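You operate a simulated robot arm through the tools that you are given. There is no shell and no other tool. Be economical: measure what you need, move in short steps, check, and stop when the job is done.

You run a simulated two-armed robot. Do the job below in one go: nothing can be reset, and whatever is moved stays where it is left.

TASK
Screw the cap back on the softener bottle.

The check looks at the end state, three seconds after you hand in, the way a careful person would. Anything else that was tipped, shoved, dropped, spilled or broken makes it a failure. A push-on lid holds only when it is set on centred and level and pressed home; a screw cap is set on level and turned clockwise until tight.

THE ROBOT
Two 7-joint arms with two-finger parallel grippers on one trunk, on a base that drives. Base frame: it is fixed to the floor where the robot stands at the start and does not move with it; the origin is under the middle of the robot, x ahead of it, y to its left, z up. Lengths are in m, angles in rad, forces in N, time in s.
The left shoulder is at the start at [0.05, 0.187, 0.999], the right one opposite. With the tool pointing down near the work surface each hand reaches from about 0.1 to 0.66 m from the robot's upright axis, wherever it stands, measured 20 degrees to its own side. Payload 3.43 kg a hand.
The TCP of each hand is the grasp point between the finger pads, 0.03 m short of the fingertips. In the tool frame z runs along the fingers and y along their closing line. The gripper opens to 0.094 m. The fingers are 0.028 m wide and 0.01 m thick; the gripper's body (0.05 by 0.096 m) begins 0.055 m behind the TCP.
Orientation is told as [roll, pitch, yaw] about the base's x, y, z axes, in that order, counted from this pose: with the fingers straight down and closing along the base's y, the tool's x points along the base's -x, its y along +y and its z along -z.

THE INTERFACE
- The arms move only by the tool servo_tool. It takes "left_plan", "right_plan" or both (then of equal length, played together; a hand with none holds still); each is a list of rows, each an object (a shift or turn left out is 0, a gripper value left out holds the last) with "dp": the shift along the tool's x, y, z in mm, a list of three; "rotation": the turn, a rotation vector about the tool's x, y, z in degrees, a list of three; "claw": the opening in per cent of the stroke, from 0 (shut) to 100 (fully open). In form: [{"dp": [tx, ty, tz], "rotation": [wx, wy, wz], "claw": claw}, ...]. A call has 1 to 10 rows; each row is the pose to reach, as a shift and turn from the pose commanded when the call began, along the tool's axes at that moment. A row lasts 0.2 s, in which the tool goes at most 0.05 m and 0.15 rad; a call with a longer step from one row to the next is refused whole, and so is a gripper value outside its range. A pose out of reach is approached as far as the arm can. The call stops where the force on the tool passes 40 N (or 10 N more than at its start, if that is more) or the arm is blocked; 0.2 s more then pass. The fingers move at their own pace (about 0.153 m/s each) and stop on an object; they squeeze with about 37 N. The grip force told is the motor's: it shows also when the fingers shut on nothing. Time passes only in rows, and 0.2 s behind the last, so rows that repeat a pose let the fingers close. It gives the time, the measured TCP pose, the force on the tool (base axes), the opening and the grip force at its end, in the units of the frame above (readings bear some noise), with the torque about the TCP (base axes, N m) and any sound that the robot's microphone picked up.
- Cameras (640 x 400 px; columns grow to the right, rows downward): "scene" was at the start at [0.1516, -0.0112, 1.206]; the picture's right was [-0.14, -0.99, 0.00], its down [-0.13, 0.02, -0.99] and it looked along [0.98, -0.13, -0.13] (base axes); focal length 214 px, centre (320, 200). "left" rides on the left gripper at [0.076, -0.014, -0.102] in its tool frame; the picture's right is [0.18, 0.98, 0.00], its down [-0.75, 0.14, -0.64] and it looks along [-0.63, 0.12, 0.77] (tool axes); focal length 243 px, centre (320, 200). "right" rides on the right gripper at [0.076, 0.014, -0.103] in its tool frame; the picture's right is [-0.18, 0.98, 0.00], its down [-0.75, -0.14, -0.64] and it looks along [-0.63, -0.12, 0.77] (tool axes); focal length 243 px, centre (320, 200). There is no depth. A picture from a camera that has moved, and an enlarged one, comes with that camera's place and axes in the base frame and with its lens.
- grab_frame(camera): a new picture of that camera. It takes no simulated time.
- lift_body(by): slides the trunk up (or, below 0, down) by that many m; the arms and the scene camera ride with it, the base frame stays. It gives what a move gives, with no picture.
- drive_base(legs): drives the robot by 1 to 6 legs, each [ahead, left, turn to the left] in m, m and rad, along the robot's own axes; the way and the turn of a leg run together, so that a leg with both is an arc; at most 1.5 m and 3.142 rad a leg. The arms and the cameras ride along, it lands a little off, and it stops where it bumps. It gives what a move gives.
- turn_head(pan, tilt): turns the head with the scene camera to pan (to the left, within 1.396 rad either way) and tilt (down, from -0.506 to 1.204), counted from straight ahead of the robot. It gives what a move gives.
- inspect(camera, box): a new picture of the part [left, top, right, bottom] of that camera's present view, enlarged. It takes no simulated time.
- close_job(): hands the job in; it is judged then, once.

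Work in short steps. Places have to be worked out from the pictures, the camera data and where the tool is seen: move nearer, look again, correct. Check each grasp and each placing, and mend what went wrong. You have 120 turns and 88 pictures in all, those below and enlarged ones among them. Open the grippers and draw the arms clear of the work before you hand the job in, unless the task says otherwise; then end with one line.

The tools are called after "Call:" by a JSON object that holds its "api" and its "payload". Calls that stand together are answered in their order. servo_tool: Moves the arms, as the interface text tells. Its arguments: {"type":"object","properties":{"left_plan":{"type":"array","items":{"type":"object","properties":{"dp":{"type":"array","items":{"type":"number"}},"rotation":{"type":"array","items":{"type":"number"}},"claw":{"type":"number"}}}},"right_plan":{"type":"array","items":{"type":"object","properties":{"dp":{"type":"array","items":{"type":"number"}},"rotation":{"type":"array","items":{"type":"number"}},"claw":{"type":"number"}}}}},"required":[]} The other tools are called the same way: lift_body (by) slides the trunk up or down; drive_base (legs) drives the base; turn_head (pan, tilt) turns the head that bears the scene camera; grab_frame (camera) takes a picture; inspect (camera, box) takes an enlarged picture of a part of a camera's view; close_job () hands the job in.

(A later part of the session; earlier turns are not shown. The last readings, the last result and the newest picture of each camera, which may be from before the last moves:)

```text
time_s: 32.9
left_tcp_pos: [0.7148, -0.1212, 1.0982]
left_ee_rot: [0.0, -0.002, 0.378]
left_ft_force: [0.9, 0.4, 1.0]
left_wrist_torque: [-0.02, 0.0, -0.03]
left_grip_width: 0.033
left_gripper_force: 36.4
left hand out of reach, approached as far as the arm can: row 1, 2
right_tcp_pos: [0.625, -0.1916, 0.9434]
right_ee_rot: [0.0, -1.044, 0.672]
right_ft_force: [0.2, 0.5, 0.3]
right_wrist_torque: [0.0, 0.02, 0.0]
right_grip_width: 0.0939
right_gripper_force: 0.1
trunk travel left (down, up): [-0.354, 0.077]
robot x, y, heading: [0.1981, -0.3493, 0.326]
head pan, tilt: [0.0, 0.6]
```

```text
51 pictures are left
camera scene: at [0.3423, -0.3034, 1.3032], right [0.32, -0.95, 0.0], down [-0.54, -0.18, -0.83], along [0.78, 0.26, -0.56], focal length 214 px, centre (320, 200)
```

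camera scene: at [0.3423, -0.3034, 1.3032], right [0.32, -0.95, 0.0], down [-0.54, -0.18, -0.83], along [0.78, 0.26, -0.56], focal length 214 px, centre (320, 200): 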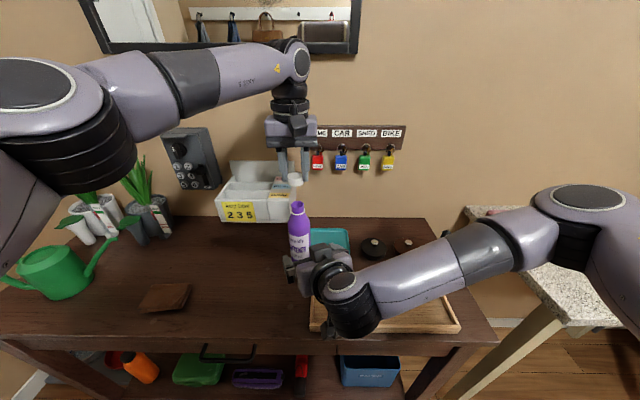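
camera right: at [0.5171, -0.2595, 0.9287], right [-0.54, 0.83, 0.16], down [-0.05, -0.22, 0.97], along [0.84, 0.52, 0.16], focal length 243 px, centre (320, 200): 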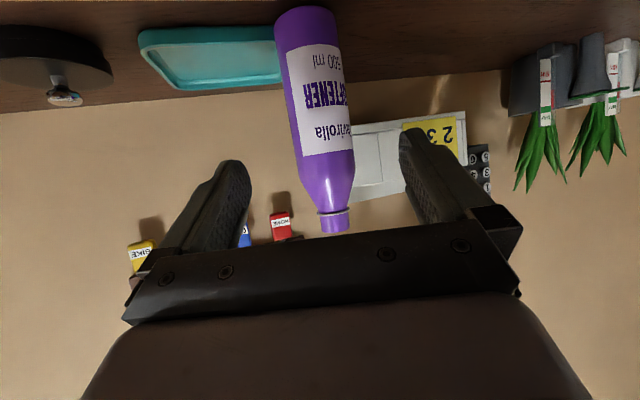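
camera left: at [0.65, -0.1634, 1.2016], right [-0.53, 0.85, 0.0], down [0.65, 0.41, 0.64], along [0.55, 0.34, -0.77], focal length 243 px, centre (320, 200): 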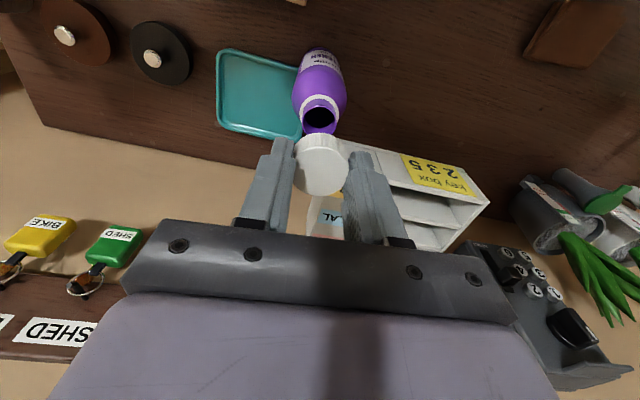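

Left hand is level right above the rim. Now the right hand goes in 117 mm and grips the bottle.

Call:
{"api": "servo_tool", "payload": {"right_plan": [{"dp": [0, 0, 30]}, {"dp": [0, 0, 60]}, {"dp": [0, 0, 90]}, {"dp": [0, 0, 117]}, {"dp": [0, 0, 117]}, {"dp": [0, 0, 117], "claw": 75}, {"dp": [0, 0, 117], "claw": 62}, {"dp": [0, 0, 117], "claw": 50}, {"dp": [0, 0, 117], "claw": 50}]}}

Call:
{"api": "grab_frame", "payload": {"camera": "right"}}

Call:
{"api": "inspect", "payload": {"camera": "left", "box": [240, 40, 400, 200]}}

Call:
{"api": "inspect", "payload": {"camera": "scene", "box": [240, 150, 360, 280]}}

```text
time_s: 34.9
left_tcp_pos: [0.7162, -0.1227, 1.0996]
left_ee_rot: [0.003, -0.002, 0.377]
left_ft_force: [0.6, 0.2, -0.7]
left_wrist_torque: [-0.03, -0.03, -0.01]
left_grip_width: 0.0329
left_gripper_force: 36.6
right_tcp_pos: [0.7066, -0.1306, 0.8846]
right_ee_rot: [-0.002, -1.044, 0.668]
right_ft_force: [5.4, -9.9, 0.9]
right_wrist_torque: [-0.32, 0.21, -0.41]
right_grip_width: 0.0569
right_gripper_force: 37.1
trunk travel left (down, up): [-0.354, 0.077]
robot x, y, heading: [0.2025, -0.3501, 0.326]
head pan, tilt: [0.0, 0.6]
```

```text
50 pictures are left
camera right: at [0.5983, -0.198, 0.871], right [-0.53, 0.83, 0.16], down [-0.05, -0.22, 0.97], along [0.84, 0.51, 0.16], focal length 243 px, centre (320, 200)
```

right: 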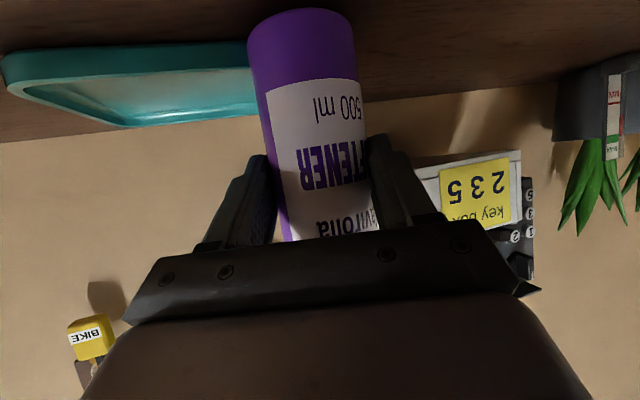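

```text
2.50 times, centred on (320, 120) of left
camera zoom: at [0.6507, -0.1644, 1.2018], right [-0.53, 0.85, 0.0], down [0.65, 0.41, 0.64], along [0.54, 0.34, -0.77], focal length 606 px, centre (320, 400)
```

zoom: 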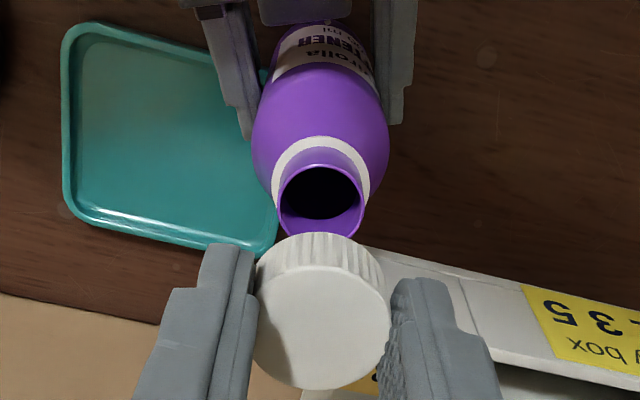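

```text
3.08 times, centred on (300, 215) of scene
camera zoom: at [0.343, -0.3044, 1.3032], right [0.32, -0.95, 0.0], down [-0.54, -0.18, -0.82], along [0.78, 0.26, -0.57], focal length 660 px, centre (382, 154)
```

zoom: 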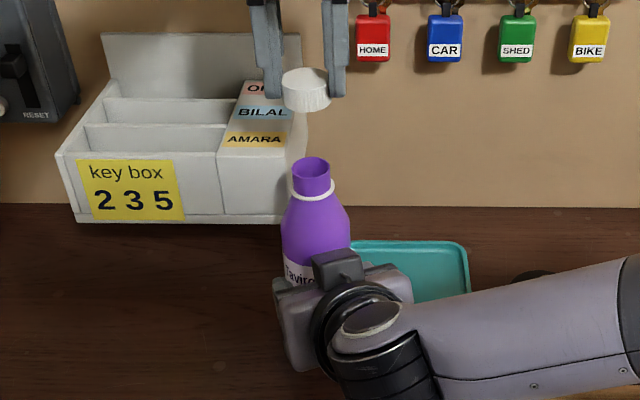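

Bottle gripped; rim computes to about (0.714, -0.123, 1.00–1.014), nearly on the cap's axis. I lower 32 mm and measure again at closer range.

Call:
{"api": "servo_tool", "payload": {"left_plan": [{"dp": [0, 0, 16]}, {"dp": [0, 0, 32]}, {"dp": [0, 0, 32]}]}}

Call:
{"api": "inspect", "payload": {"camera": "left", "box": [240, 60, 400, 180]}}

Call:
{"api": "inspect", "payload": {"camera": "scene", "box": [265, 160, 335, 230]}}

```text
time_s: 35.6
left_tcp_pos: [0.7171, -0.1216, 1.067]
left_ee_rot: [0.002, -0.003, 0.375]
left_ft_force: [0.0, 0.2, -0.4]
left_wrist_torque: [0.03, -0.02, 0.0]
left_grip_width: 0.033
left_gripper_force: 36.6
right_tcp_pos: [0.7075, -0.1292, 0.885]
right_ee_rot: [-0.002, -1.045, 0.665]
right_ft_force: [9.9, -13.6, -0.2]
right_wrist_torque: [-0.08, 0.15, -0.57]
right_grip_width: 0.0568
right_gripper_force: 37.1
trunk travel left (down, up): [-0.354, 0.077]
robot x, y, heading: [0.2035, -0.3488, 0.325]
head pan, tilt: [0.0, 0.6]
```

```text
3.33 times, centred on (320, 120) of left
camera zoom: at [0.6508, -0.1641, 1.1699], right [-0.53, 0.85, 0.0], down [0.65, 0.41, 0.64], along [0.54, 0.34, -0.77], focal length 809 px, centre (320, 467)
```

zoom: 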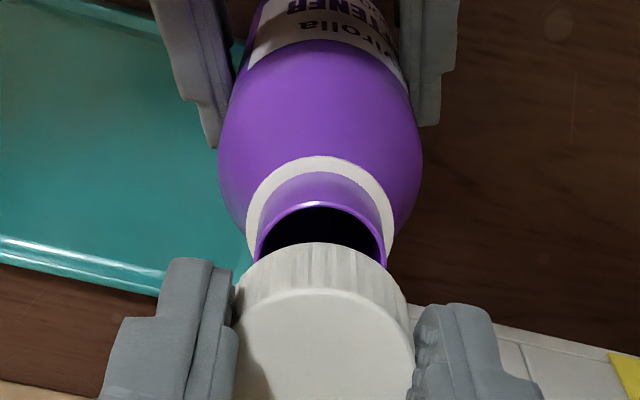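

```text
5.71 times, centred on (300, 195) of scene
camera zoom: at [0.3433, -0.3048, 1.3031], right [0.32, -0.95, 0.0], down [-0.54, -0.18, -0.82], along [0.78, 0.26, -0.57], focal length 1226 px, centre (434, 229)
```

zoom: 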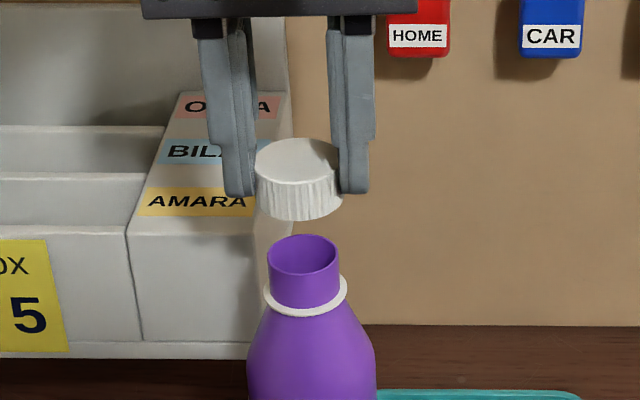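

Rim at (0.7185, -0.1214, 1.007); the cap is within 1.5 mm of it and ~26 mm above. I correct 1 mm forward and lower until near contact.

Call:
{"api": "servo_tool", "payload": {"left_plan": [{"dp": [-1, 0, 10]}, {"dp": [-1, 0, 18]}, {"dp": [-1, 0, 23]}, {"dp": [-1, 0, 25]}, {"dp": [-1, 0, 25]}]}}

Call:
{"api": "inspect", "payload": {"camera": "scene", "box": [265, 160, 335, 230]}}

Call:
{"api": "inspect", "payload": {"camera": "left", "box": [240, 60, 400, 180]}}

```text
time_s: 36.9
left_tcp_pos: [0.7183, -0.1218, 1.043]
left_ee_rot: [0.003, -0.002, 0.377]
left_ft_force: [0.2, -1.0, 0.1]
left_wrist_torque: [-0.01, 0.0, 0.0]
left_grip_width: 0.0332
left_gripper_force: 36.9
right_tcp_pos: [0.7075, -0.1296, 0.8843]
right_ee_rot: [-0.002, -1.046, 0.667]
right_ft_force: [6.8, -15.9, -0.5]
right_wrist_torque: [0.27, -0.21, -0.9]
right_grip_width: 0.0571
right_gripper_force: 37.0
trunk travel left (down, up): [-0.354, 0.077]
robot x, y, heading: [0.2012, -0.3534, 0.32]
head pan, tilt: [0.0, 0.6]
```

```text
5.71 times, centred on (300, 195) of scene
camera zoom: at [0.3434, -0.3049, 1.3031], right [0.32, -0.95, 0.0], down [-0.54, -0.18, -0.82], along [0.78, 0.26, -0.57], focal length 1226 px, centre (434, 229)
```

zoom: 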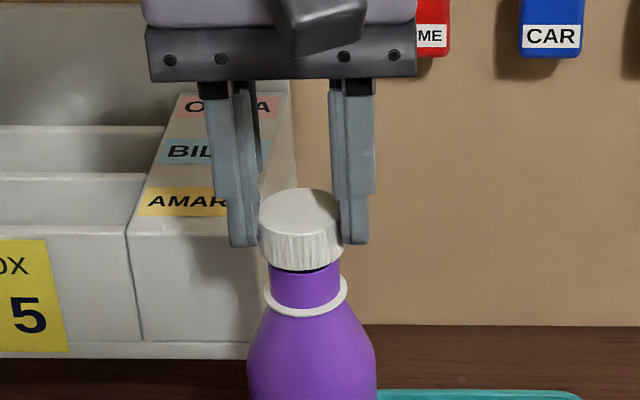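

```text
3.33 times, centred on (320, 120) of left
camera zoom: at [0.6515, -0.1632, 1.145], right [-0.53, 0.85, 0.0], down [0.65, 0.41, 0.64], along [0.54, 0.34, -0.77], focal length 809 px, centre (320, 467)
```

zoom: 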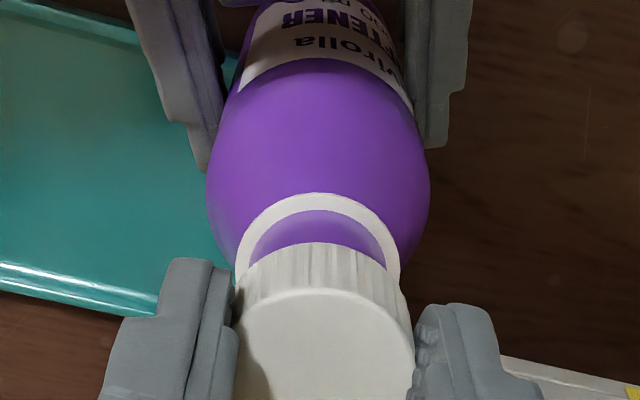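

The cap sits centred just over the rim. Lower gently in small steps and read the force.

Call:
{"api": "servo_tool", "payload": {"left_plan": [{"dp": [0, 0, 1.5]}, {"dp": [0, 0, 3]}, {"dp": [0, 0, 3]}]}}

```text
time_s: 37.6
left_tcp_pos: [0.7183, -0.1213, 1.0389]
left_ee_rot: [0.002, -0.001, 0.376]
left_ft_force: [-1.4, 0.6, -0.4]
left_wrist_torque: [0.01, 0.01, 0.02]
left_grip_width: 0.033
left_gripper_force: 37.0
right_tcp_pos: [0.7075, -0.1311, 0.8856]
right_ee_rot: [-0.001, -1.047, 0.665]
right_ft_force: [8.3, -16.0, -1.0]
right_wrist_torque: [0.39, -0.29, -0.82]
right_grip_width: 0.0568
right_gripper_force: 37.0
trunk travel left (down, up): [-0.354, 0.077]
robot x, y, heading: [0.206, -0.3547, 0.326]
head pan, tilt: [0.0, 0.6]
```

No contact force yet; continue down slowly.

Call:
{"api": "servo_tool", "payload": {"left_plan": [{"dp": [0, 0, 1.5]}, {"dp": [0, 0, 3]}, {"dp": [0, 0, 3]}]}}

Call:
{"api": "inspect", "payload": {"camera": "scene", "box": [265, 160, 335, 230]}}

```text
time_s: 38.5
left_tcp_pos: [0.7185, -0.1216, 1.0372]
left_ee_rot: [0.002, -0.002, 0.374]
left_ft_force: [0.0, -1.0, 0.3]
left_wrist_torque: [0.04, 0.0, 0.01]
left_grip_width: 0.033
left_gripper_force: 36.7
right_tcp_pos: [0.7065, -0.1312, 0.8861]
right_ee_rot: [-0.001, -1.046, 0.669]
right_ft_force: [7.4, -15.2, -0.7]
right_wrist_torque: [0.18, -0.06, -0.9]
right_grip_width: 0.057
right_gripper_force: 36.2
trunk travel left (down, up): [-0.354, 0.077]
robot x, y, heading: [0.2016, -0.3525, 0.324]
head pan, tilt: [0.0, 0.6]
```

```text
5.71 times, centred on (300, 195) of scene
camera zoom: at [0.3433, -0.3049, 1.3031], right [0.32, -0.95, 0.0], down [-0.54, -0.18, -0.82], along [0.78, 0.26, -0.57], focal length 1226 px, centre (434, 229)
```

zoom: 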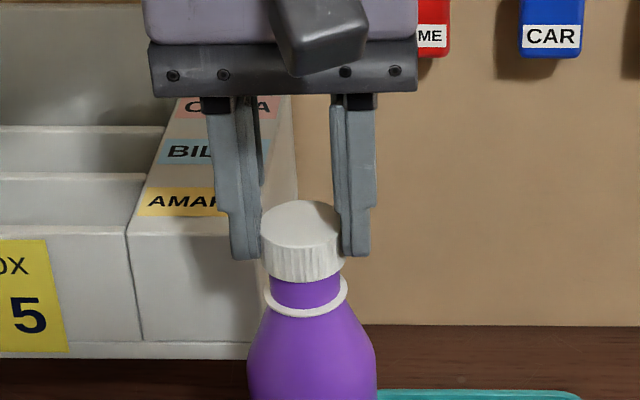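

Cap skirt now reaches past the rim edge. Keep going 3 mm more.

Call:
{"api": "servo_tool", "payload": {"left_plan": [{"dp": [0, 0, 1.5]}, {"dp": [0, 0, 3]}, {"dp": [0, 0, 3]}]}}

```text
time_s: 39.2
left_tcp_pos: [0.717, -0.1213, 1.0325]
left_ee_rot: [0.001, -0.002, 0.377]
left_ft_force: [-0.2, -0.2, -0.4]
left_wrist_torque: [0.01, 0.02, 0.0]
left_grip_width: 0.0328
left_gripper_force: 37.3
right_tcp_pos: [0.7074, -0.1302, 0.8861]
right_ee_rot: [0.001, -1.048, 0.665]
right_ft_force: [6.4, -18.0, -0.4]
right_wrist_torque: [-0.05, 0.24, -1.0]
right_grip_width: 0.057
right_gripper_force: 37.0
trunk travel left (down, up): [-0.354, 0.077]
robot x, y, heading: [0.2029, -0.3523, 0.325]
head pan, tilt: [0.0, 0.6]
```

Call:
{"api": "servo_tool", "payload": {"left_plan": [{"dp": [0, 0, 1.5]}, {"dp": [0, 0, 3]}, {"dp": [0, 0, 3]}]}}

Call:
{"api": "inspect", "payload": {"camera": "scene", "box": [265, 160, 335, 230]}}

```text
time_s: 40.0
left_tcp_pos: [0.7175, -0.121, 1.0306]
left_ee_rot: [0.004, -0.003, 0.377]
left_ft_force: [0.3, -0.1, -0.7]
left_wrist_torque: [-0.04, 0.0, 0.0]
left_grip_width: 0.0331
left_gripper_force: 37.4
right_tcp_pos: [0.708, -0.1302, 0.8857]
right_ee_rot: [-0.001, -1.048, 0.666]
right_ft_force: [3.3, -19.7, -0.8]
right_wrist_torque: [0.17, 0.08, -1.26]
right_grip_width: 0.0569
right_gripper_force: 37.0
trunk travel left (down, up): [-0.354, 0.077]
robot x, y, heading: [0.2004, -0.3525, 0.329]
head pan, tilt: [0.0, 0.6]
```

```text
5.71 times, centred on (300, 195) of scene
camera zoom: at [0.3434, -0.305, 1.3031], right [0.32, -0.95, 0.0], down [-0.54, -0.18, -0.82], along [0.78, 0.26, -0.57], focal length 1226 px, centre (434, 229)
```

zoom: 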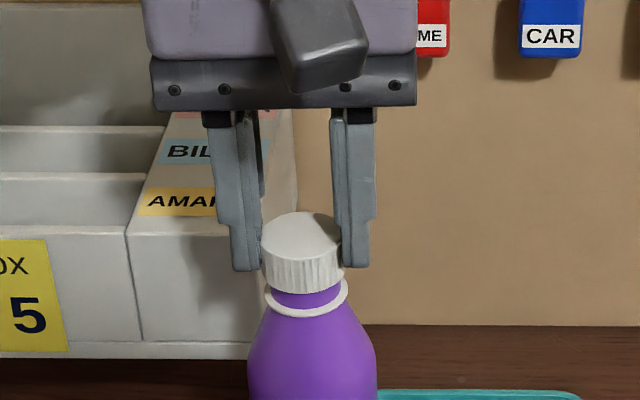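

The left side is force-free, but the right hand's side load is creeping up. I look at what it may be touching before turning.

Call:
{"api": "grab_frame", "payload": {"camera": "scene"}}

Call:
{"api": "grab_frame", "payload": {"camera": "right"}}

Call:
{"api": "inspect", "payload": {"camera": "scene", "box": [240, 190, 400, 350]}}

```text
41 pictures are left
camera scene: at [0.3434, -0.305, 1.3031], right [0.32, -0.95, 0.0], down [-0.54, -0.18, -0.82], along [0.78, 0.26, -0.57], focal length 214 px, centre (320, 200)
```

scene: 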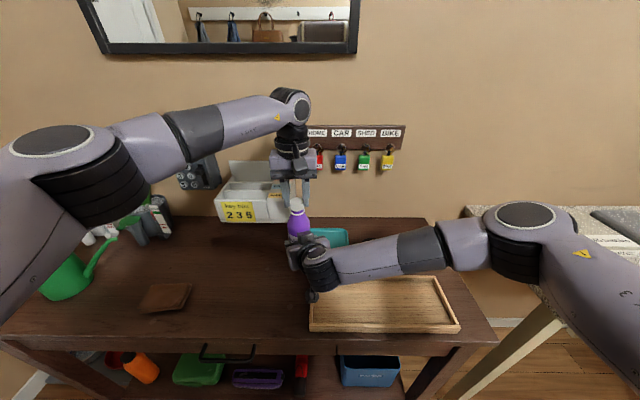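

```text
40 pictures are left
camera right: at [0.5983, -0.1983, 0.871], right [-0.53, 0.83, 0.16], down [-0.05, -0.22, 0.97], along [0.84, 0.51, 0.16], focal length 243 px, centre (320, 200)
```

right: 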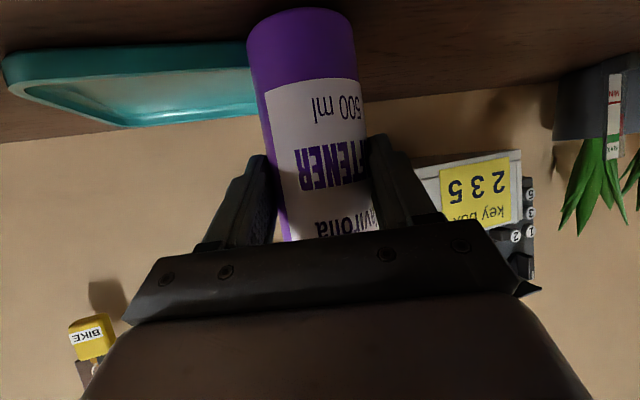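

```text
2.50 times, centred on (320, 270) of scene
camera zoom: at [0.3434, -0.305, 1.3031], right [0.32, -0.95, 0.0], down [-0.54, -0.18, -0.82], along [0.78, 0.26, -0.57], focal length 536 px, centre (320, 25)
```

zoom: 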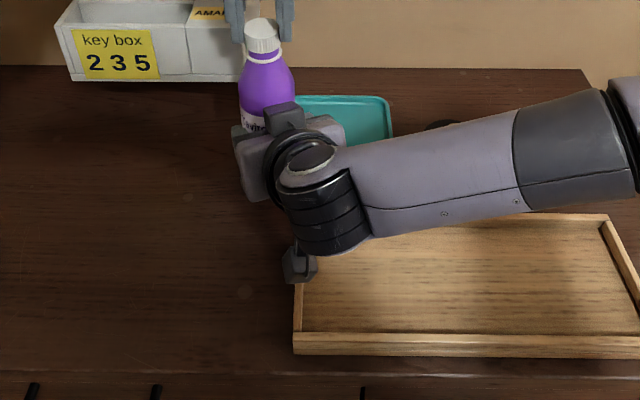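

Nothing else is touched; the bottle simply sits ~1–2 mm off in the right grip. I shift the right hand 1.5 mm with the force to relieve it.

Call:
{"api": "servo_tool", "payload": {"right_plan": [{"dp": [0, -1.5, -0.5]}, {"dp": [0, -1.5, -0.5]}, {"dp": [0, -1.5, -0.5]}]}}

```text
time_s: 40.9
left_tcp_pos: [0.718, -0.1222, 1.0302]
left_ee_rot: [0.002, -0.003, 0.376]
left_ft_force: [-0.5, -0.2, 0.3]
left_wrist_torque: [-0.02, 0.0, 0.01]
left_grip_width: 0.033
left_gripper_force: 37.2
right_tcp_pos: [0.7071, -0.131, 0.8852]
right_ee_rot: [-0.001, -1.043, 0.669]
right_ft_force: [7.6, -12.1, -5.1]
right_wrist_torque: [0.3, -0.15, -0.89]
right_grip_width: 0.057
right_gripper_force: 37.3
trunk travel left (down, up): [-0.354, 0.077]
robot x, y, heading: [0.2034, -0.3508, 0.321]
head pan, tilt: [0.0, 0.6]
```

Load dropped as expected. I shift 2 mm more, and lower the cap another 2 mm.

Call:
{"api": "servo_tool", "payload": {"right_plan": [{"dp": [0, -1, 0.5]}, {"dp": [0, -2, 0.5]}, {"dp": [0, -2, 0.5]}], "left_plan": [{"dp": [0, 0, 1]}, {"dp": [0, 0, 2]}, {"dp": [0, 0, 2]}]}}

Call:
{"api": "inspect", "payload": {"camera": "scene", "box": [265, 160, 335, 230]}}

```text
time_s: 41.6
left_tcp_pos: [0.7189, -0.1213, 1.0289]
left_ee_rot: [0.003, -0.001, 0.376]
left_ft_force: [0.5, -1.5, 1.0]
left_wrist_torque: [0.01, 0.02, 0.0]
left_grip_width: 0.0332
left_gripper_force: 37.2
right_tcp_pos: [0.7063, -0.1322, 0.885]
right_ee_rot: [0.0, -1.045, 0.67]
right_ft_force: [2.1, -11.1, -5.6]
right_wrist_torque: [0.14, -0.36, -0.79]
right_grip_width: 0.0569
right_gripper_force: 36.9
trunk travel left (down, up): [-0.354, 0.077]
robot x, y, heading: [0.2011, -0.3504, 0.329]
head pan, tilt: [0.0, 0.6]
```

```text
5.71 times, centred on (300, 195) of scene
camera zoom: at [0.3433, -0.3043, 1.3031], right [0.32, -0.95, 0.0], down [-0.54, -0.18, -0.82], along [0.78, 0.26, -0.57], focal length 1226 px, centre (434, 229)
```

zoom: 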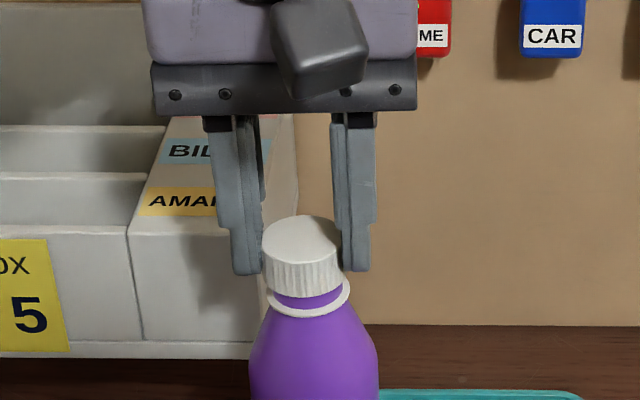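

The bottle followed about 1 mm to the right, so I follow with the cap (1.2 mm right) and lower 2 mm more.

Call:
{"api": "servo_tool", "payload": {"left_plan": [{"dp": [0, -1.2, 0]}, {"dp": [0, -1.2, 1]}, {"dp": [0, -1.2, 2]}, {"dp": [0, -1.2, 2]}]}}

Call:
{"api": "inspect", "payload": {"camera": "left", "box": [240, 60, 400, 180]}}

```text
time_s: 42.6
left_tcp_pos: [0.7184, -0.1214, 1.0271]
left_ee_rot: [0.002, -0.002, 0.373]
left_ft_force: [-3.4, 0.4, 0.4]
left_wrist_torque: [0.07, -0.17, -0.01]
left_grip_width: 0.0332
left_gripper_force: 36.9
right_tcp_pos: [0.7071, -0.1316, 0.885]
right_ee_rot: [0.002, -1.045, 0.67]
right_ft_force: [1.2, -10.1, -5.2]
right_wrist_torque: [-0.41, -0.01, -0.64]
right_grip_width: 0.0569
right_gripper_force: 36.7
trunk travel left (down, up): [-0.354, 0.077]
robot x, y, heading: [0.1993, -0.35, 0.321]
head pan, tilt: [0.0, 0.6]
```

```text
3.33 times, centred on (320, 120) of left
camera zoom: at [0.6514, -0.1634, 1.129], right [-0.53, 0.85, 0.0], down [0.65, 0.41, 0.64], along [0.54, 0.34, -0.77], focal length 809 px, centre (320, 467)
```

zoom: 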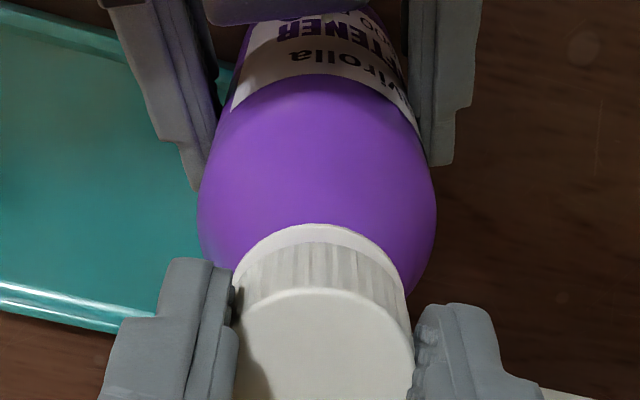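

Light side contact (3 N) shows the cap is over the neck. I ease 0.6 mm back toward the robot and turn clockwise 80° with a slight downward feed.

Call:
{"api": "servo_tool", "payload": {"left_plan": [{"dp": [0.6, 0, 0.3], "rotation": [0, 0, 8]}, {"dp": [0.6, 0, 0.5], "rotation": [0, 0, 16]}, {"dp": [0.6, 0, 0.7], "rotation": [0, 0, 24]}, {"dp": [0.6, 0, 0.9], "rotation": [0, 0, 32]}, {"dp": [0.6, 0, 1.1], "rotation": [0, 0, 40]}, {"dp": [0.6, 0, 1.3], "rotation": [0, 0, 48]}, {"dp": [0.6, 0, 1.5], "rotation": [0, 0, 56]}, {"dp": [0.6, 0, 1.7], "rotation": [0, 0, 64]}, {"dp": [0.6, 0, 1.9], "rotation": [0, 0, 72]}, {"dp": [0.6, 0, 2.0], "rotation": [0, 0, 80]}]}}

Call:
{"api": "inspect", "payload": {"camera": "scene", "box": [250, 150, 350, 250]}}

```text
time_s: 44.4
left_tcp_pos: [0.7122, -0.1161, 1.0232]
left_ee_rot: [0.004, -0.033, -0.373]
left_ft_force: [8.8, -3.4, 1.0]
left_wrist_torque: [-0.1, 0.41, 0.0]
left_grip_width: 0.0326
left_gripper_force: 37.0
left hand out of reach, approached as far as the arm can: row 6, 7, 8
right_tcp_pos: [0.7065, -0.1317, 0.8863]
right_ee_rot: [-0.003, -1.045, 0.675]
right_ft_force: [2.3, 1.3, 0.4]
right_wrist_torque: [0.08, 0.6, -0.48]
right_grip_width: 0.0574
right_gripper_force: 37.0
trunk travel left (down, up): [-0.354, 0.077]
robot x, y, heading: [0.2002, -0.3483, 0.324]
head pan, tilt: [0.0, 0.6]
stopped in row 8 (left hand): the force on the tool passed its limit at 68 N (the readings are from after the stop); the commanded pose is now the measured one
```

```text
4.00 times, centred on (300, 200) of scene
camera zoom: at [0.3441, -0.3042, 1.3031], right [0.32, -0.95, 0.0], down [-0.54, -0.18, -0.82], along [0.78, 0.26, -0.57], focal length 858 px, centre (400, 200)
```

zoom: 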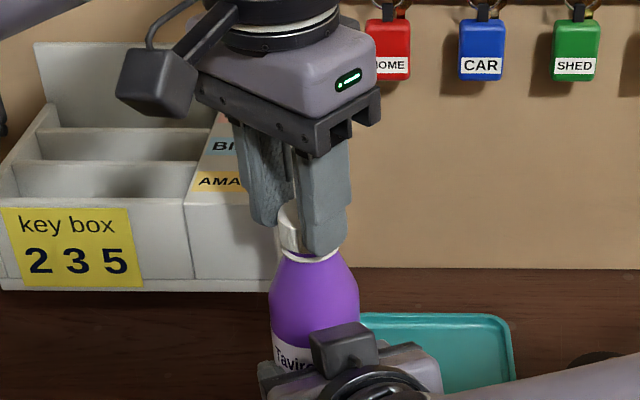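

The wrist reached its joint limit near yaw -0.2 and pulled sideways. I open the left gripper slightly to let go of the cap and rise above it, then look.

Call:
{"api": "servo_tool", "payload": {"left_plan": [{"claw": 45}, {"claw": 60}, {"claw": 60}, {"dp": [0, 0, -15]}, {"dp": [0, 0, -30]}, {"dp": [0, 0, -45]}, {"dp": [0, 0, -45]}]}}

Call:
{"api": "inspect", "payload": {"camera": "scene", "box": [250, 150, 350, 250]}}

Call:
{"api": "grab_frame", "payload": {"camera": "left"}}

```text
time_s: 46.0
left_tcp_pos: [0.7119, -0.117, 1.0393]
left_ee_rot: [0.002, -0.029, -0.372]
left_ft_force: [0.0, 0.0, 0.1]
left_wrist_torque: [0.0, -0.01, -0.02]
left_grip_width: 0.0563
left_gripper_force: 0.2
left hand out of reach, approached as far as the arm can: row 5, 6, 7
right_tcp_pos: [0.7071, -0.1304, 0.8847]
right_ee_rot: [-0.006, -1.046, 0.681]
right_ft_force: [5.9, -13.7, 0.2]
right_wrist_torque: [0.37, 0.41, -0.76]
right_grip_width: 0.0568
right_gripper_force: 36.9
trunk travel left (down, up): [-0.354, 0.077]
robot x, y, heading: [0.2051, -0.3521, 0.323]
head pan, tilt: [0.0, 0.6]
```

```text
4.00 times, centred on (300, 200) of scene
camera zoom: at [0.3433, -0.3047, 1.3031], right [0.32, -0.95, 0.0], down [-0.54, -0.18, -0.82], along [0.78, 0.26, -0.57], focal length 858 px, centre (400, 200)
```

zoom: 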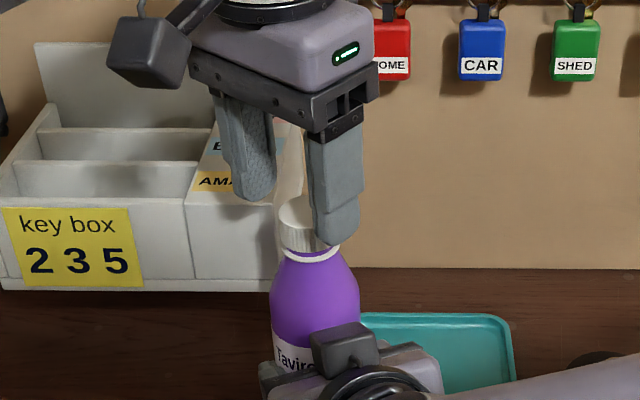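

```text
34 pictures are left
camera left: at [0.6311, -0.1024, 1.1394], right [0.19, 0.98, 0.0], down [0.74, -0.14, 0.66], along [0.65, -0.12, -0.75], focal length 243 px, centre (320, 200)
```

left: 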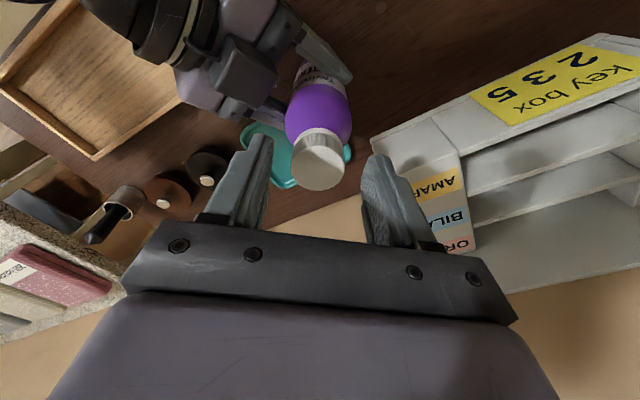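

The cap stays on the neck. I turn the left hand back counter-clockwise with open fingers while rising, to find a better yaw range.

Call:
{"api": "servo_tool", "payload": {"left_plan": [{"dp": [0, 0, -3], "rotation": [0, 0, -8], "claw": 75}, {"dp": [0, 0, -6], "rotation": [0, 0, -16]}, {"dp": [0, 0, -12], "rotation": [0, 0, -24]}, {"dp": [0, 0, -20], "rotation": [0, 0, -32]}, {"dp": [0, 0, -30], "rotation": [0, 0, -40]}, {"dp": [0, 0, -35], "rotation": [0, 0, -48]}, {"dp": [0, 0, -40], "rotation": [0, 0, -56]}, {"dp": [0, 0, -40], "rotation": [0, 0, -64]}, {"dp": [0, 0, -40], "rotation": [0, 0, -72]}, {"dp": [0, 0, -40], "rotation": [0, 0, -80]}]}}

```text
time_s: 48.2
left_tcp_pos: [0.7093, -0.1175, 1.0787]
left_ee_rot: [-0.026, -0.008, 1.027]
left_ft_force: [-0.4, -0.1, -0.7]
left_wrist_torque: [0.03, 0.0, 0.0]
left_grip_width: 0.0705
left_gripper_force: 0.1
right_tcp_pos: [0.7068, -0.131, 0.8862]
right_ee_rot: [-0.006, -1.046, 0.68]
right_ft_force: [9.1, -19.9, -2.1]
right_wrist_torque: [0.77, 0.68, 0.67]
right_grip_width: 0.0572
right_gripper_force: 36.5
trunk travel left (down, up): [-0.354, 0.077]
robot x, y, heading: [0.2058, -0.3513, 0.322]
head pan, tilt: [0.0, 0.6]
```

Level the left hand, then turn further counter-clockwise to see how far the wrist goes.

Call:
{"api": "servo_tool", "payload": {"left_plan": [{"rotation": [-1.5, 0.46, 0]}, {"rotation": [-1.5, 0.46, 0]}]}}

Call:
{"api": "servo_tool", "payload": {"left_plan": [{"rotation": [0, 0, -8]}, {"rotation": [0, 0, -16]}, {"rotation": [0, 0, -24]}, {"rotation": [0, 0, -32]}, {"rotation": [0, 0, -40]}, {"rotation": [0, 0, -48]}, {"rotation": [0, 0, -56]}, {"rotation": [0, 0, -64]}, {"rotation": [0, 0, -64]}]}}

Call:
{"api": "grab_frame", "payload": {"camera": "left"}}

Call:
{"api": "inspect", "payload": {"camera": "scene", "box": [250, 150, 350, 250]}}

```text
time_s: 48.8
left_tcp_pos: [0.7099, -0.1171, 1.0784]
left_ee_rot: [0.003, 0.0, 1.024]
left_ft_force: [-0.2, -0.3, 0.5]
left_wrist_torque: [0.03, 0.05, 0.01]
left_grip_width: 0.0704
left_gripper_force: 0.0
right_tcp_pos: [0.7074, -0.132, 0.8863]
right_ee_rot: [-0.006, -1.049, 0.68]
right_ft_force: [1.1, -18.4, 0.4]
right_wrist_torque: [0.55, 0.25, -1.08]
right_grip_width: 0.0568
right_gripper_force: 37.4
trunk travel left (down, up): [-0.354, 0.077]
robot x, y, heading: [0.2043, -0.3511, 0.319]
head pan, tilt: [0.0, 0.6]
```

```text
time_s: 50.8
left_tcp_pos: [0.7084, -0.1169, 1.0788]
left_ee_rot: [0.001, -0.002, 2.141]
left_ft_force: [0.3, 0.6, -0.1]
left_wrist_torque: [0.01, 0.03, -0.01]
left_grip_width: 0.0705
left_gripper_force: 0.1
right_tcp_pos: [0.7066, -0.1312, 0.8858]
right_ee_rot: [-0.007, -1.047, 0.681]
right_ft_force: [7.0, -15.8, -2.4]
right_wrist_torque: [0.28, 0.49, -0.71]
right_grip_width: 0.0572
right_gripper_force: 37.1
trunk travel left (down, up): [-0.354, 0.077]
robot x, y, heading: [0.2022, -0.3537, 0.323]
head pan, tilt: [0.0, 0.6]
```

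```text
33 pictures are left
camera left: at [0.762, -0.1738, 1.1813], right [-0.73, -0.69, 0.0], down [-0.53, 0.56, 0.64], along [-0.44, 0.47, -0.77], focal length 243 px, centre (320, 200)
```

left: 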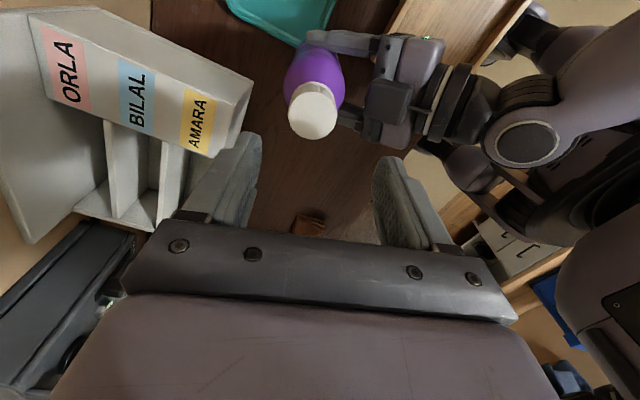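

```text
4.00 times, centred on (300, 200) of scene
camera zoom: at [0.3435, -0.3049, 1.3031], right [0.32, -0.95, 0.0], down [-0.54, -0.18, -0.82], along [0.78, 0.26, -0.57], focal length 858 px, centre (400, 200)
```

zoom: 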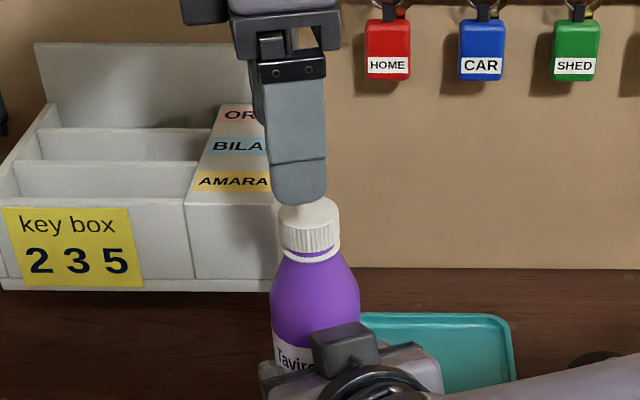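

Yaw 2.14 is reachable, giving ~120° of clockwise travel. The cap now is at (0.7206, -0.1226), top 1.008; I recentre over it and lower the open fingers around it.

Call:
{"api": "servo_tool", "payload": {"left_plan": [{"dp": [11.4, -7, 5]}, {"dp": [11.4, -7, 25]}, {"dp": [11.4, -7, 42]}, {"dp": [11.4, -7, 55]}, {"dp": [11.4, -7, 55]}]}}

Call:
{"api": "inspect", "payload": {"camera": "left", "box": [220, 60, 420, 220]}}

Call:
{"api": "inspect", "payload": {"camera": "scene", "box": [265, 160, 335, 230]}}

```text
time_s: 52.0
left_tcp_pos: [0.7212, -0.1242, 1.0248]
left_ee_rot: [0.0, -0.001, 2.141]
left_ft_force: [0.7, 0.5, -0.7]
left_wrist_torque: [-0.01, 0.0, -0.01]
left_grip_width: 0.0706
left_gripper_force: 0.1
right_tcp_pos: [0.7072, -0.1307, 0.8857]
right_ee_rot: [-0.005, -1.047, 0.678]
right_ft_force: [4.4, -15.6, -2.4]
right_wrist_torque: [0.63, 0.32, -0.92]
right_grip_width: 0.0569
right_gripper_force: 36.9
trunk travel left (down, up): [-0.354, 0.077]
robot x, y, heading: [0.202, -0.3519, 0.323]
head pan, tilt: [0.0, 0.6]
```

```text
2.50 times, centred on (320, 140) of left
camera zoom: at [0.7741, -0.1799, 1.1263], right [-0.73, -0.68, 0.0], down [-0.52, 0.56, 0.64], along [-0.44, 0.47, -0.77], focal length 606 px, centre (320, 350)
```

zoom: 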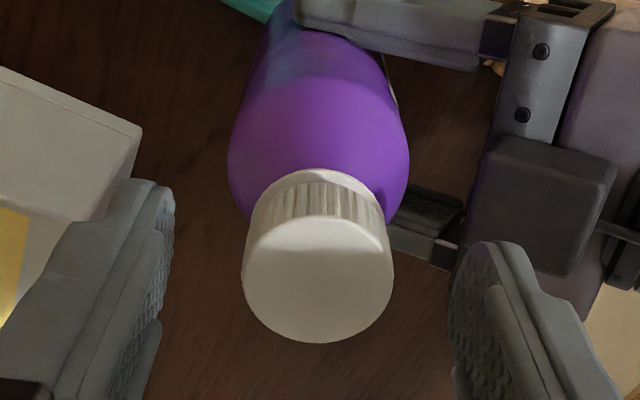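

```text
5.71 times, centred on (300, 195) of scene
camera zoom: at [0.3436, -0.305, 1.3031], right [0.32, -0.95, 0.0], down [-0.54, -0.18, -0.82], along [0.78, 0.26, -0.57], focal length 1226 px, centre (434, 229)
```

zoom: 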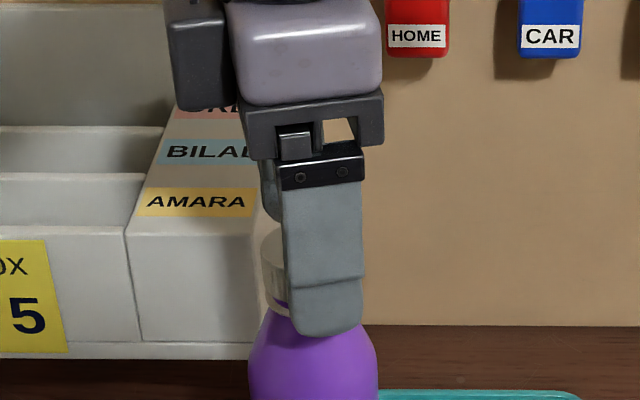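

Cap centred within ~1 mm. I nudge 1.2 mm, close on it, and check the force.

Call:
{"api": "servo_tool", "payload": {"left_plan": [{"dp": [0, -1.2, 0]}, {"dp": [0, -1.2, 0], "claw": 55}, {"dp": [0, -1.2, 0], "claw": 40}, {"dp": [0, -1.2, 0], "claw": 25}, {"dp": [0, -1.2, 0], "claw": 25}]}}

```text
time_s: 53.2
left_tcp_pos: [0.7219, -0.1235, 1.0228]
left_ee_rot: [0.004, 0.0, 2.138]
left_ft_force: [-9.0, -3.7, 0.3]
left_wrist_torque: [-0.04, 0.21, 0.02]
left_grip_width: 0.0329
left_gripper_force: 37.2
right_tcp_pos: [0.7069, -0.1312, 0.8856]
right_ee_rot: [-0.006, -1.046, 0.68]
right_ft_force: [9.9, -11.0, -4.5]
right_wrist_torque: [0.65, 0.3, -0.79]
right_grip_width: 0.0573
right_gripper_force: 37.0
trunk travel left (down, up): [-0.354, 0.077]
robot x, y, heading: [0.2001, -0.3523, 0.323]
head pan, tilt: [0.0, 0.6]
```

A 9 N side load along the closing line: shift back 1 mm, then turn clockwise 72° with a slight down feed.

Call:
{"api": "servo_tool", "payload": {"left_plan": [{"dp": [0, 1, 0]}, {"dp": [0, 1, 0.2], "rotation": [0, 0, 8]}, {"dp": [0, 1, 0.4], "rotation": [0, 0, 16]}, {"dp": [0, 1, 0.6], "rotation": [0, 0, 24]}, {"dp": [0, 1, 0.8], "rotation": [0, 0, 32]}, {"dp": [0, 1, 1.0], "rotation": [0, 0, 40]}, {"dp": [0, 1, 1.2], "rotation": [0, 0, 48]}, {"dp": [0, 1, 1.4], "rotation": [0, 0, 56]}, {"dp": [0, 1, 1.6], "rotation": [0, 0, 64]}, {"dp": [0, 1, 1.8], "rotation": [0, 0, 72]}]}}

```text
time_s: 55.4
left_tcp_pos: [0.7196, -0.1227, 1.0231]
left_ee_rot: [0.005, 0.004, 0.881]
left_ft_force: [-22.6, -3.8, 1.1]
left_wrist_torque: [-0.07, 0.46, 0.01]
left_grip_width: 0.0332
left_gripper_force: 36.8
right_tcp_pos: [0.7082, -0.1319, 0.887]
right_ee_rot: [-0.007, -1.047, 0.68]
right_ft_force: [11.8, -13.5, -7.0]
right_wrist_torque: [0.86, 0.72, -0.77]
right_grip_width: 0.0574
right_gripper_force: 36.8
trunk travel left (down, up): [-0.354, 0.077]
robot x, y, heading: [0.2063, -0.3484, 0.323]
head pan, tilt: [0.0, 0.6]
```

The side load rose to 23 N: commanded axis is ~2 mm too far in +x. I correct that and continue turning 48° to yaw ≈0.04.

Call:
{"api": "servo_tool", "payload": {"left_plan": [{"dp": [0.7, 0.8, 0]}, {"dp": [1.3, 1.5, 0]}, {"dp": [1.3, 1.5, 0.5], "rotation": [0, 0, 8]}, {"dp": [1.3, 1.5, 1.0], "rotation": [0, 0, 16]}, {"dp": [1.3, 1.5, 1.5], "rotation": [0, 0, 24]}, {"dp": [1.3, 1.5, 2], "rotation": [0, 0, 32]}, {"dp": [1.3, 1.5, 2], "rotation": [0, 0, 32]}]}}

Call:
{"api": "inspect", "payload": {"camera": "scene", "box": [265, 160, 335, 230]}}

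```text
time_s: 57.0
left_tcp_pos: [0.719, -0.1219, 1.0211]
left_ee_rot: [0.0, 0.0, 0.325]
left_ft_force: [-14.0, 2.2, 14.5]
left_wrist_torque: [0.08, 0.42, 0.02]
left_grip_width: 0.0329
left_gripper_force: 37.1
right_tcp_pos: [0.7056, -0.132, 0.8867]
right_ee_rot: [-0.009, -1.048, 0.68]
right_ft_force: [10.3, -14.8, -8.2]
right_wrist_torque: [0.98, 0.53, -0.82]
right_grip_width: 0.0576
right_gripper_force: 36.8
trunk travel left (down, up): [-0.354, 0.077]
robot x, y, heading: [0.2038, -0.3541, 0.326]
head pan, tilt: [0.0, 0.6]
```

```text
5.71 times, centred on (300, 195) of scene
camera zoom: at [0.3418, -0.3049, 1.3035], right [0.32, -0.95, 0.0], down [-0.54, -0.18, -0.83], along [0.78, 0.26, -0.56], focal length 1226 px, centre (434, 229)
```

zoom: 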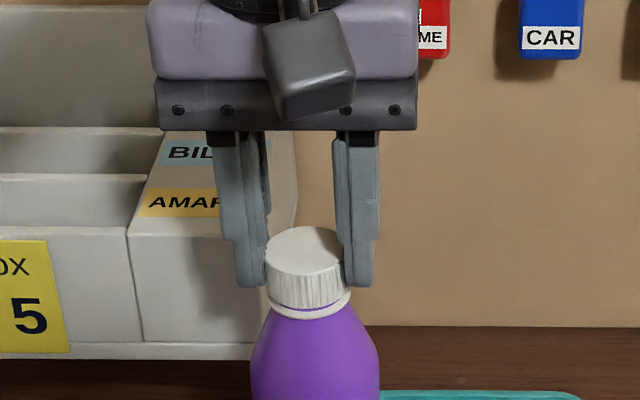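

Now 14 N axial contact and the cap skirt is close to the ring. I relieve 1 mm in x and turn another 28° under this pressure.

Call:
{"api": "servo_tool", "payload": {"left_plan": [{"dp": [1, 0.2, 0]}, {"dp": [1, 0.2, 0.2], "rotation": [0, 0, 7]}, {"dp": [1, 0.2, 0.4], "rotation": [0, 0, 14]}, {"dp": [1, 0.2, 0.6], "rotation": [0, 0, 21]}, {"dp": [1, 0.2, 0.8], "rotation": [0, 0, 28]}, {"dp": [1, 0.2, 0.8], "rotation": [0, 0, 28]}]}}

```text
time_s: 58.4
left_tcp_pos: [0.7171, -0.1211, 1.0207]
left_ee_rot: [0.003, -0.004, -0.164]
left_ft_force: [0.9, 14.7, 22.4]
left_wrist_torque: [0.38, -0.04, 0.0]
left_grip_width: 0.0331
left_gripper_force: 37.4
right_tcp_pos: [0.7058, -0.1314, 0.8869]
right_ee_rot: [-0.009, -1.046, 0.681]
right_ft_force: [5.3, -21.9, -4.3]
right_wrist_torque: [0.68, 0.45, -1.03]
right_grip_width: 0.0573
right_gripper_force: 37.4
trunk travel left (down, up): [-0.354, 0.077]
robot x, y, heading: [0.2022, -0.3515, 0.324]
head pan, tilt: [0.0, 0.6]
```

Axial load builds but no thread torque yet. I ratchet: open, rise a little, and rotate the hand back to yaw ≈1.2 while looking at the cap.

Call:
{"api": "servo_tool", "payload": {"left_plan": [{"claw": 55}, {"dp": [0, 0, -2], "claw": 70}, {"dp": [0, 0, -8], "rotation": [0, 0, -8]}, {"dp": [0, 0, -14], "rotation": [0, 0, -16]}, {"dp": [0, 0, -20], "rotation": [0, 0, -24]}, {"dp": [0, 0, -25], "rotation": [0, 0, -32]}, {"dp": [0, 0, -25], "rotation": [0, 0, -40]}, {"dp": [0, 0, -25], "rotation": [0, 0, -48]}, {"dp": [0, 0, -25], "rotation": [0, 0, -56]}, {"dp": [0, 0, -25], "rotation": [0, 0, -64]}]}}

Call:
{"api": "inspect", "payload": {"camera": "left", "box": [240, 60, 400, 180]}}

Call:
{"api": "inspect", "payload": {"camera": "scene", "box": [265, 165, 335, 235]}}

```text
time_s: 60.6
left_tcp_pos: [0.7182, -0.1222, 1.0432]
left_ee_rot: [0.001, -0.001, 0.957]
left_ft_force: [-0.1, 0.4, 0.6]
left_wrist_torque: [-0.01, 0.02, -0.02]
left_grip_width: 0.066
left_gripper_force: 0.0
right_tcp_pos: [0.7063, -0.1327, 0.8852]
right_ee_rot: [-0.006, -1.05, 0.68]
right_ft_force: [6.6, -16.6, 1.6]
right_wrist_torque: [0.52, 0.04, -0.89]
right_grip_width: 0.0571
right_gripper_force: 36.6
trunk travel left (down, up): [-0.354, 0.077]
robot x, y, heading: [0.2053, -0.3505, 0.32]
head pan, tilt: [0.0, 0.6]
```

```text
3.33 times, centred on (320, 120) of left
camera zoom: at [0.6854, -0.1941, 1.147], right [-0.91, 0.42, 0.0], down [0.32, 0.7, 0.64], along [0.27, 0.58, -0.77], focal length 809 px, centre (320, 467)
```

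zoom: 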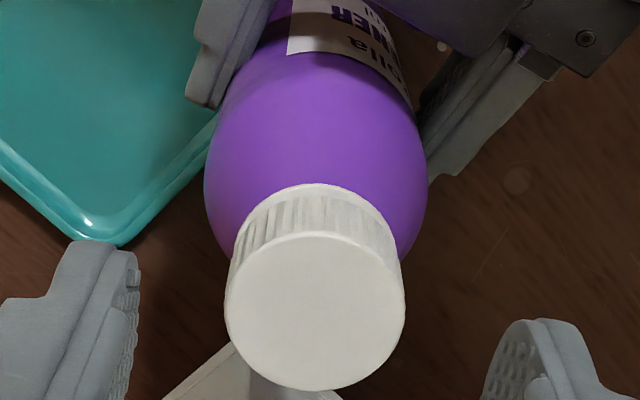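

```text
5.71 times, centred on (300, 200) of scene
camera zoom: at [0.3432, -0.3052, 1.3032], right [0.32, -0.95, 0.0], down [-0.54, -0.18, -0.83], along [0.78, 0.26, -0.56], focal length 1226 px, centre (434, 200)
```

zoom: 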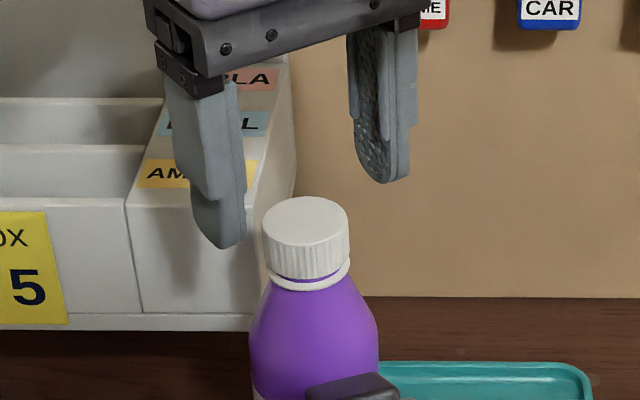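

The cap sits level and centred, about 1–2 mm above the ring. I rotate back to yaw ≈2.05 and regrip.

Call:
{"api": "servo_tool", "payload": {"left_plan": [{"rotation": [0, 0, -8]}, {"rotation": [0, 0, -16]}, {"rotation": [0, 0, -24]}, {"rotation": [0, 0, -32]}, {"rotation": [0, 0, -40]}, {"rotation": [0, 0, -48]}, {"rotation": [0, 0, -56]}, {"rotation": [0, 0, -64]}, {"dp": [0, 0, 12], "rotation": [0, 0, -64]}, {"dp": [0, 0, 22], "rotation": [0, 0, -64]}]}}

Call:
{"api": "inspect", "payload": {"camera": "left", "box": [220, 60, 420, 220]}}

```text
time_s: 62.8
left_tcp_pos: [0.7189, -0.1233, 1.023]
left_ee_rot: [0.0, 0.0, 2.072]
left_ft_force: [0.3, 0.8, -1.2]
left_wrist_torque: [0.02, 0.02, 0.01]
left_grip_width: 0.0656
left_gripper_force: 0.1
right_tcp_pos: [0.7062, -0.1316, 0.8873]
right_ee_rot: [-0.01, -1.047, 0.681]
right_ft_force: [7.7, -14.9, 4.1]
right_wrist_torque: [0.23, 0.29, -0.79]
right_grip_width: 0.0574
right_gripper_force: 37.4
trunk travel left (down, up): [-0.354, 0.077]
robot x, y, heading: [0.2048, -0.3499, 0.32]
head pan, tilt: [0.0, 0.6]
```

```text
2.50 times, centred on (320, 140) of left
camera zoom: at [0.7669, -0.1834, 1.1251], right [-0.77, -0.63, 0.0], down [-0.49, 0.59, 0.64], along [-0.41, 0.5, -0.77], focal length 606 px, centre (320, 350)
```

zoom: 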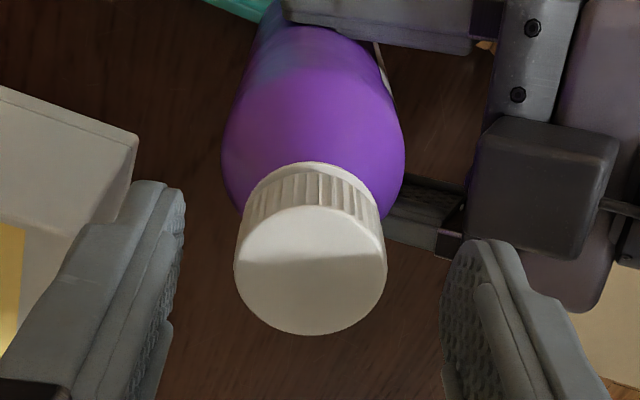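

The hand is around the cap; estimates scatter by ~1–2 mm so I just close and use the force reading to centre.

Call:
{"api": "servo_tool", "payload": {"left_plan": [{"claw": 55}, {"claw": 40}, {"claw": 25}, {"claw": 25}]}}

```text
time_s: 63.8
left_tcp_pos: [0.7204, -0.1224, 1.0231]
left_ee_rot: [-0.004, 0.0, 2.074]
left_ft_force: [18.9, 5.7, -1.2]
left_wrist_torque: [0.18, -0.54, -0.02]
left_grip_width: 0.0331
left_gripper_force: 37.5
right_tcp_pos: [0.7071, -0.1322, 0.8863]
right_ee_rot: [-0.006, -1.047, 0.68]
right_ft_force: [0.1, -22.0, 9.5]
right_wrist_torque: [0.51, -0.07, -1.11]
right_grip_width: 0.0573
right_gripper_force: 36.6
trunk travel left (down, up): [-0.354, 0.077]
robot x, y, heading: [0.2028, -0.3531, 0.324]
head pan, tilt: [0.0, 0.6]
```

19 N along the closing line, matching the camera's offset: shift -1.9 mm, press ~2 mm and turn 64°.

Call:
{"api": "servo_tool", "payload": {"left_plan": [{"dp": [0, -1, 0]}, {"dp": [0, -1.9, 1]}, {"dp": [0, -1.9, 2], "rotation": [0, 0, 8]}, {"dp": [0, -1.9, 2.4], "rotation": [0, 0, 16]}, {"dp": [0, -1.9, 2.8], "rotation": [0, 0, 24]}, {"dp": [0, -1.9, 3], "rotation": [0, 0, 32]}, {"dp": [0, -1.9, 3.2], "rotation": [0, 0, 40]}, {"dp": [0, -1.9, 3.4], "rotation": [0, 0, 48]}, {"dp": [0, -1.9, 3.4], "rotation": [0, 0, 48]}]}}

```text
time_s: 65.8
left_tcp_pos: [0.7195, -0.1227, 1.0203]
left_ee_rot: [-0.004, -0.001, 1.231]
left_ft_force: [4.7, 3.3, 21.9]
left_wrist_torque: [0.06, -0.07, -0.01]
left_grip_width: 0.0332
left_gripper_force: 37.3
right_tcp_pos: [0.7065, -0.1332, 0.8871]
right_ee_rot: [-0.007, -1.047, 0.678]
right_ft_force: [11.9, -11.7, 0.1]
right_wrist_torque: [0.38, 0.45, -0.72]
right_grip_width: 0.0575
right_gripper_force: 37.0
trunk travel left (down, up): [-0.354, 0.077]
robot x, y, heading: [0.205, -0.3529, 0.325]
head pan, tilt: [0.0, 0.6]
```

Side loads are now small with 22 N axial. I keep the height command and turn another 64°, watching whether the axial force drops (thread pulling) or torque appears.

Call:
{"api": "servo_tool", "payload": {"left_plan": [{"rotation": [0, 0, 8]}, {"rotation": [0, 0, 16]}, {"rotation": [0, 0, 24]}, {"rotation": [0, 0, 32]}, {"rotation": [0, 0, 40]}, {"rotation": [0, 0, 48]}, {"rotation": [0, 0, 56]}, {"rotation": [0, 0, 64]}, {"rotation": [0, 0, 64]}]}}

Call:
{"api": "inspect", "payload": {"camera": "scene", "box": [265, 165, 335, 235]}}

```text
time_s: 67.8
left_tcp_pos: [0.7184, -0.1213, 1.0195]
left_ee_rot: [0.001, -0.001, 0.113]
left_ft_force: [-1.2, 4.3, 13.7]
left_wrist_torque: [0.08, -0.06, 0.48]
left_grip_width: 0.0331
left_gripper_force: 36.8
right_tcp_pos: [0.7066, -0.1324, 0.8858]
right_ee_rot: [-0.01, -1.047, 0.681]
right_ft_force: [5.7, -18.1, -0.2]
right_wrist_torque: [0.66, 0.48, -1.03]
right_grip_width: 0.0575
right_gripper_force: 37.2
trunk travel left (down, up): [-0.354, 0.077]
robot x, y, heading: [0.1978, -0.351, 0.319]
head pan, tilt: [0.0, 0.6]
```

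```text
5.71 times, centred on (300, 200) of scene
camera zoom: at [0.3423, -0.3052, 1.3033], right [0.32, -0.95, 0.0], down [-0.54, -0.18, -0.83], along [0.78, 0.26, -0.56], focal length 1226 px, centre (434, 200)
```

zoom: 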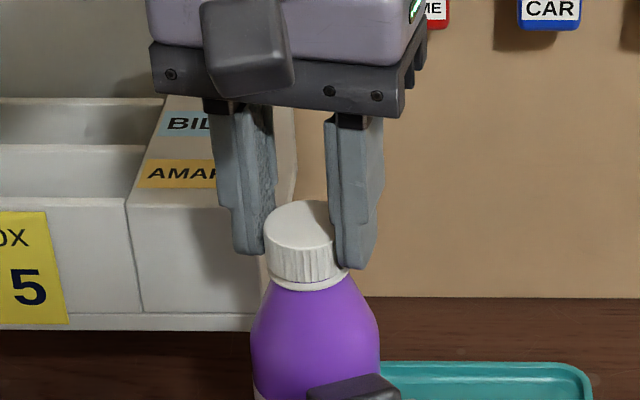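

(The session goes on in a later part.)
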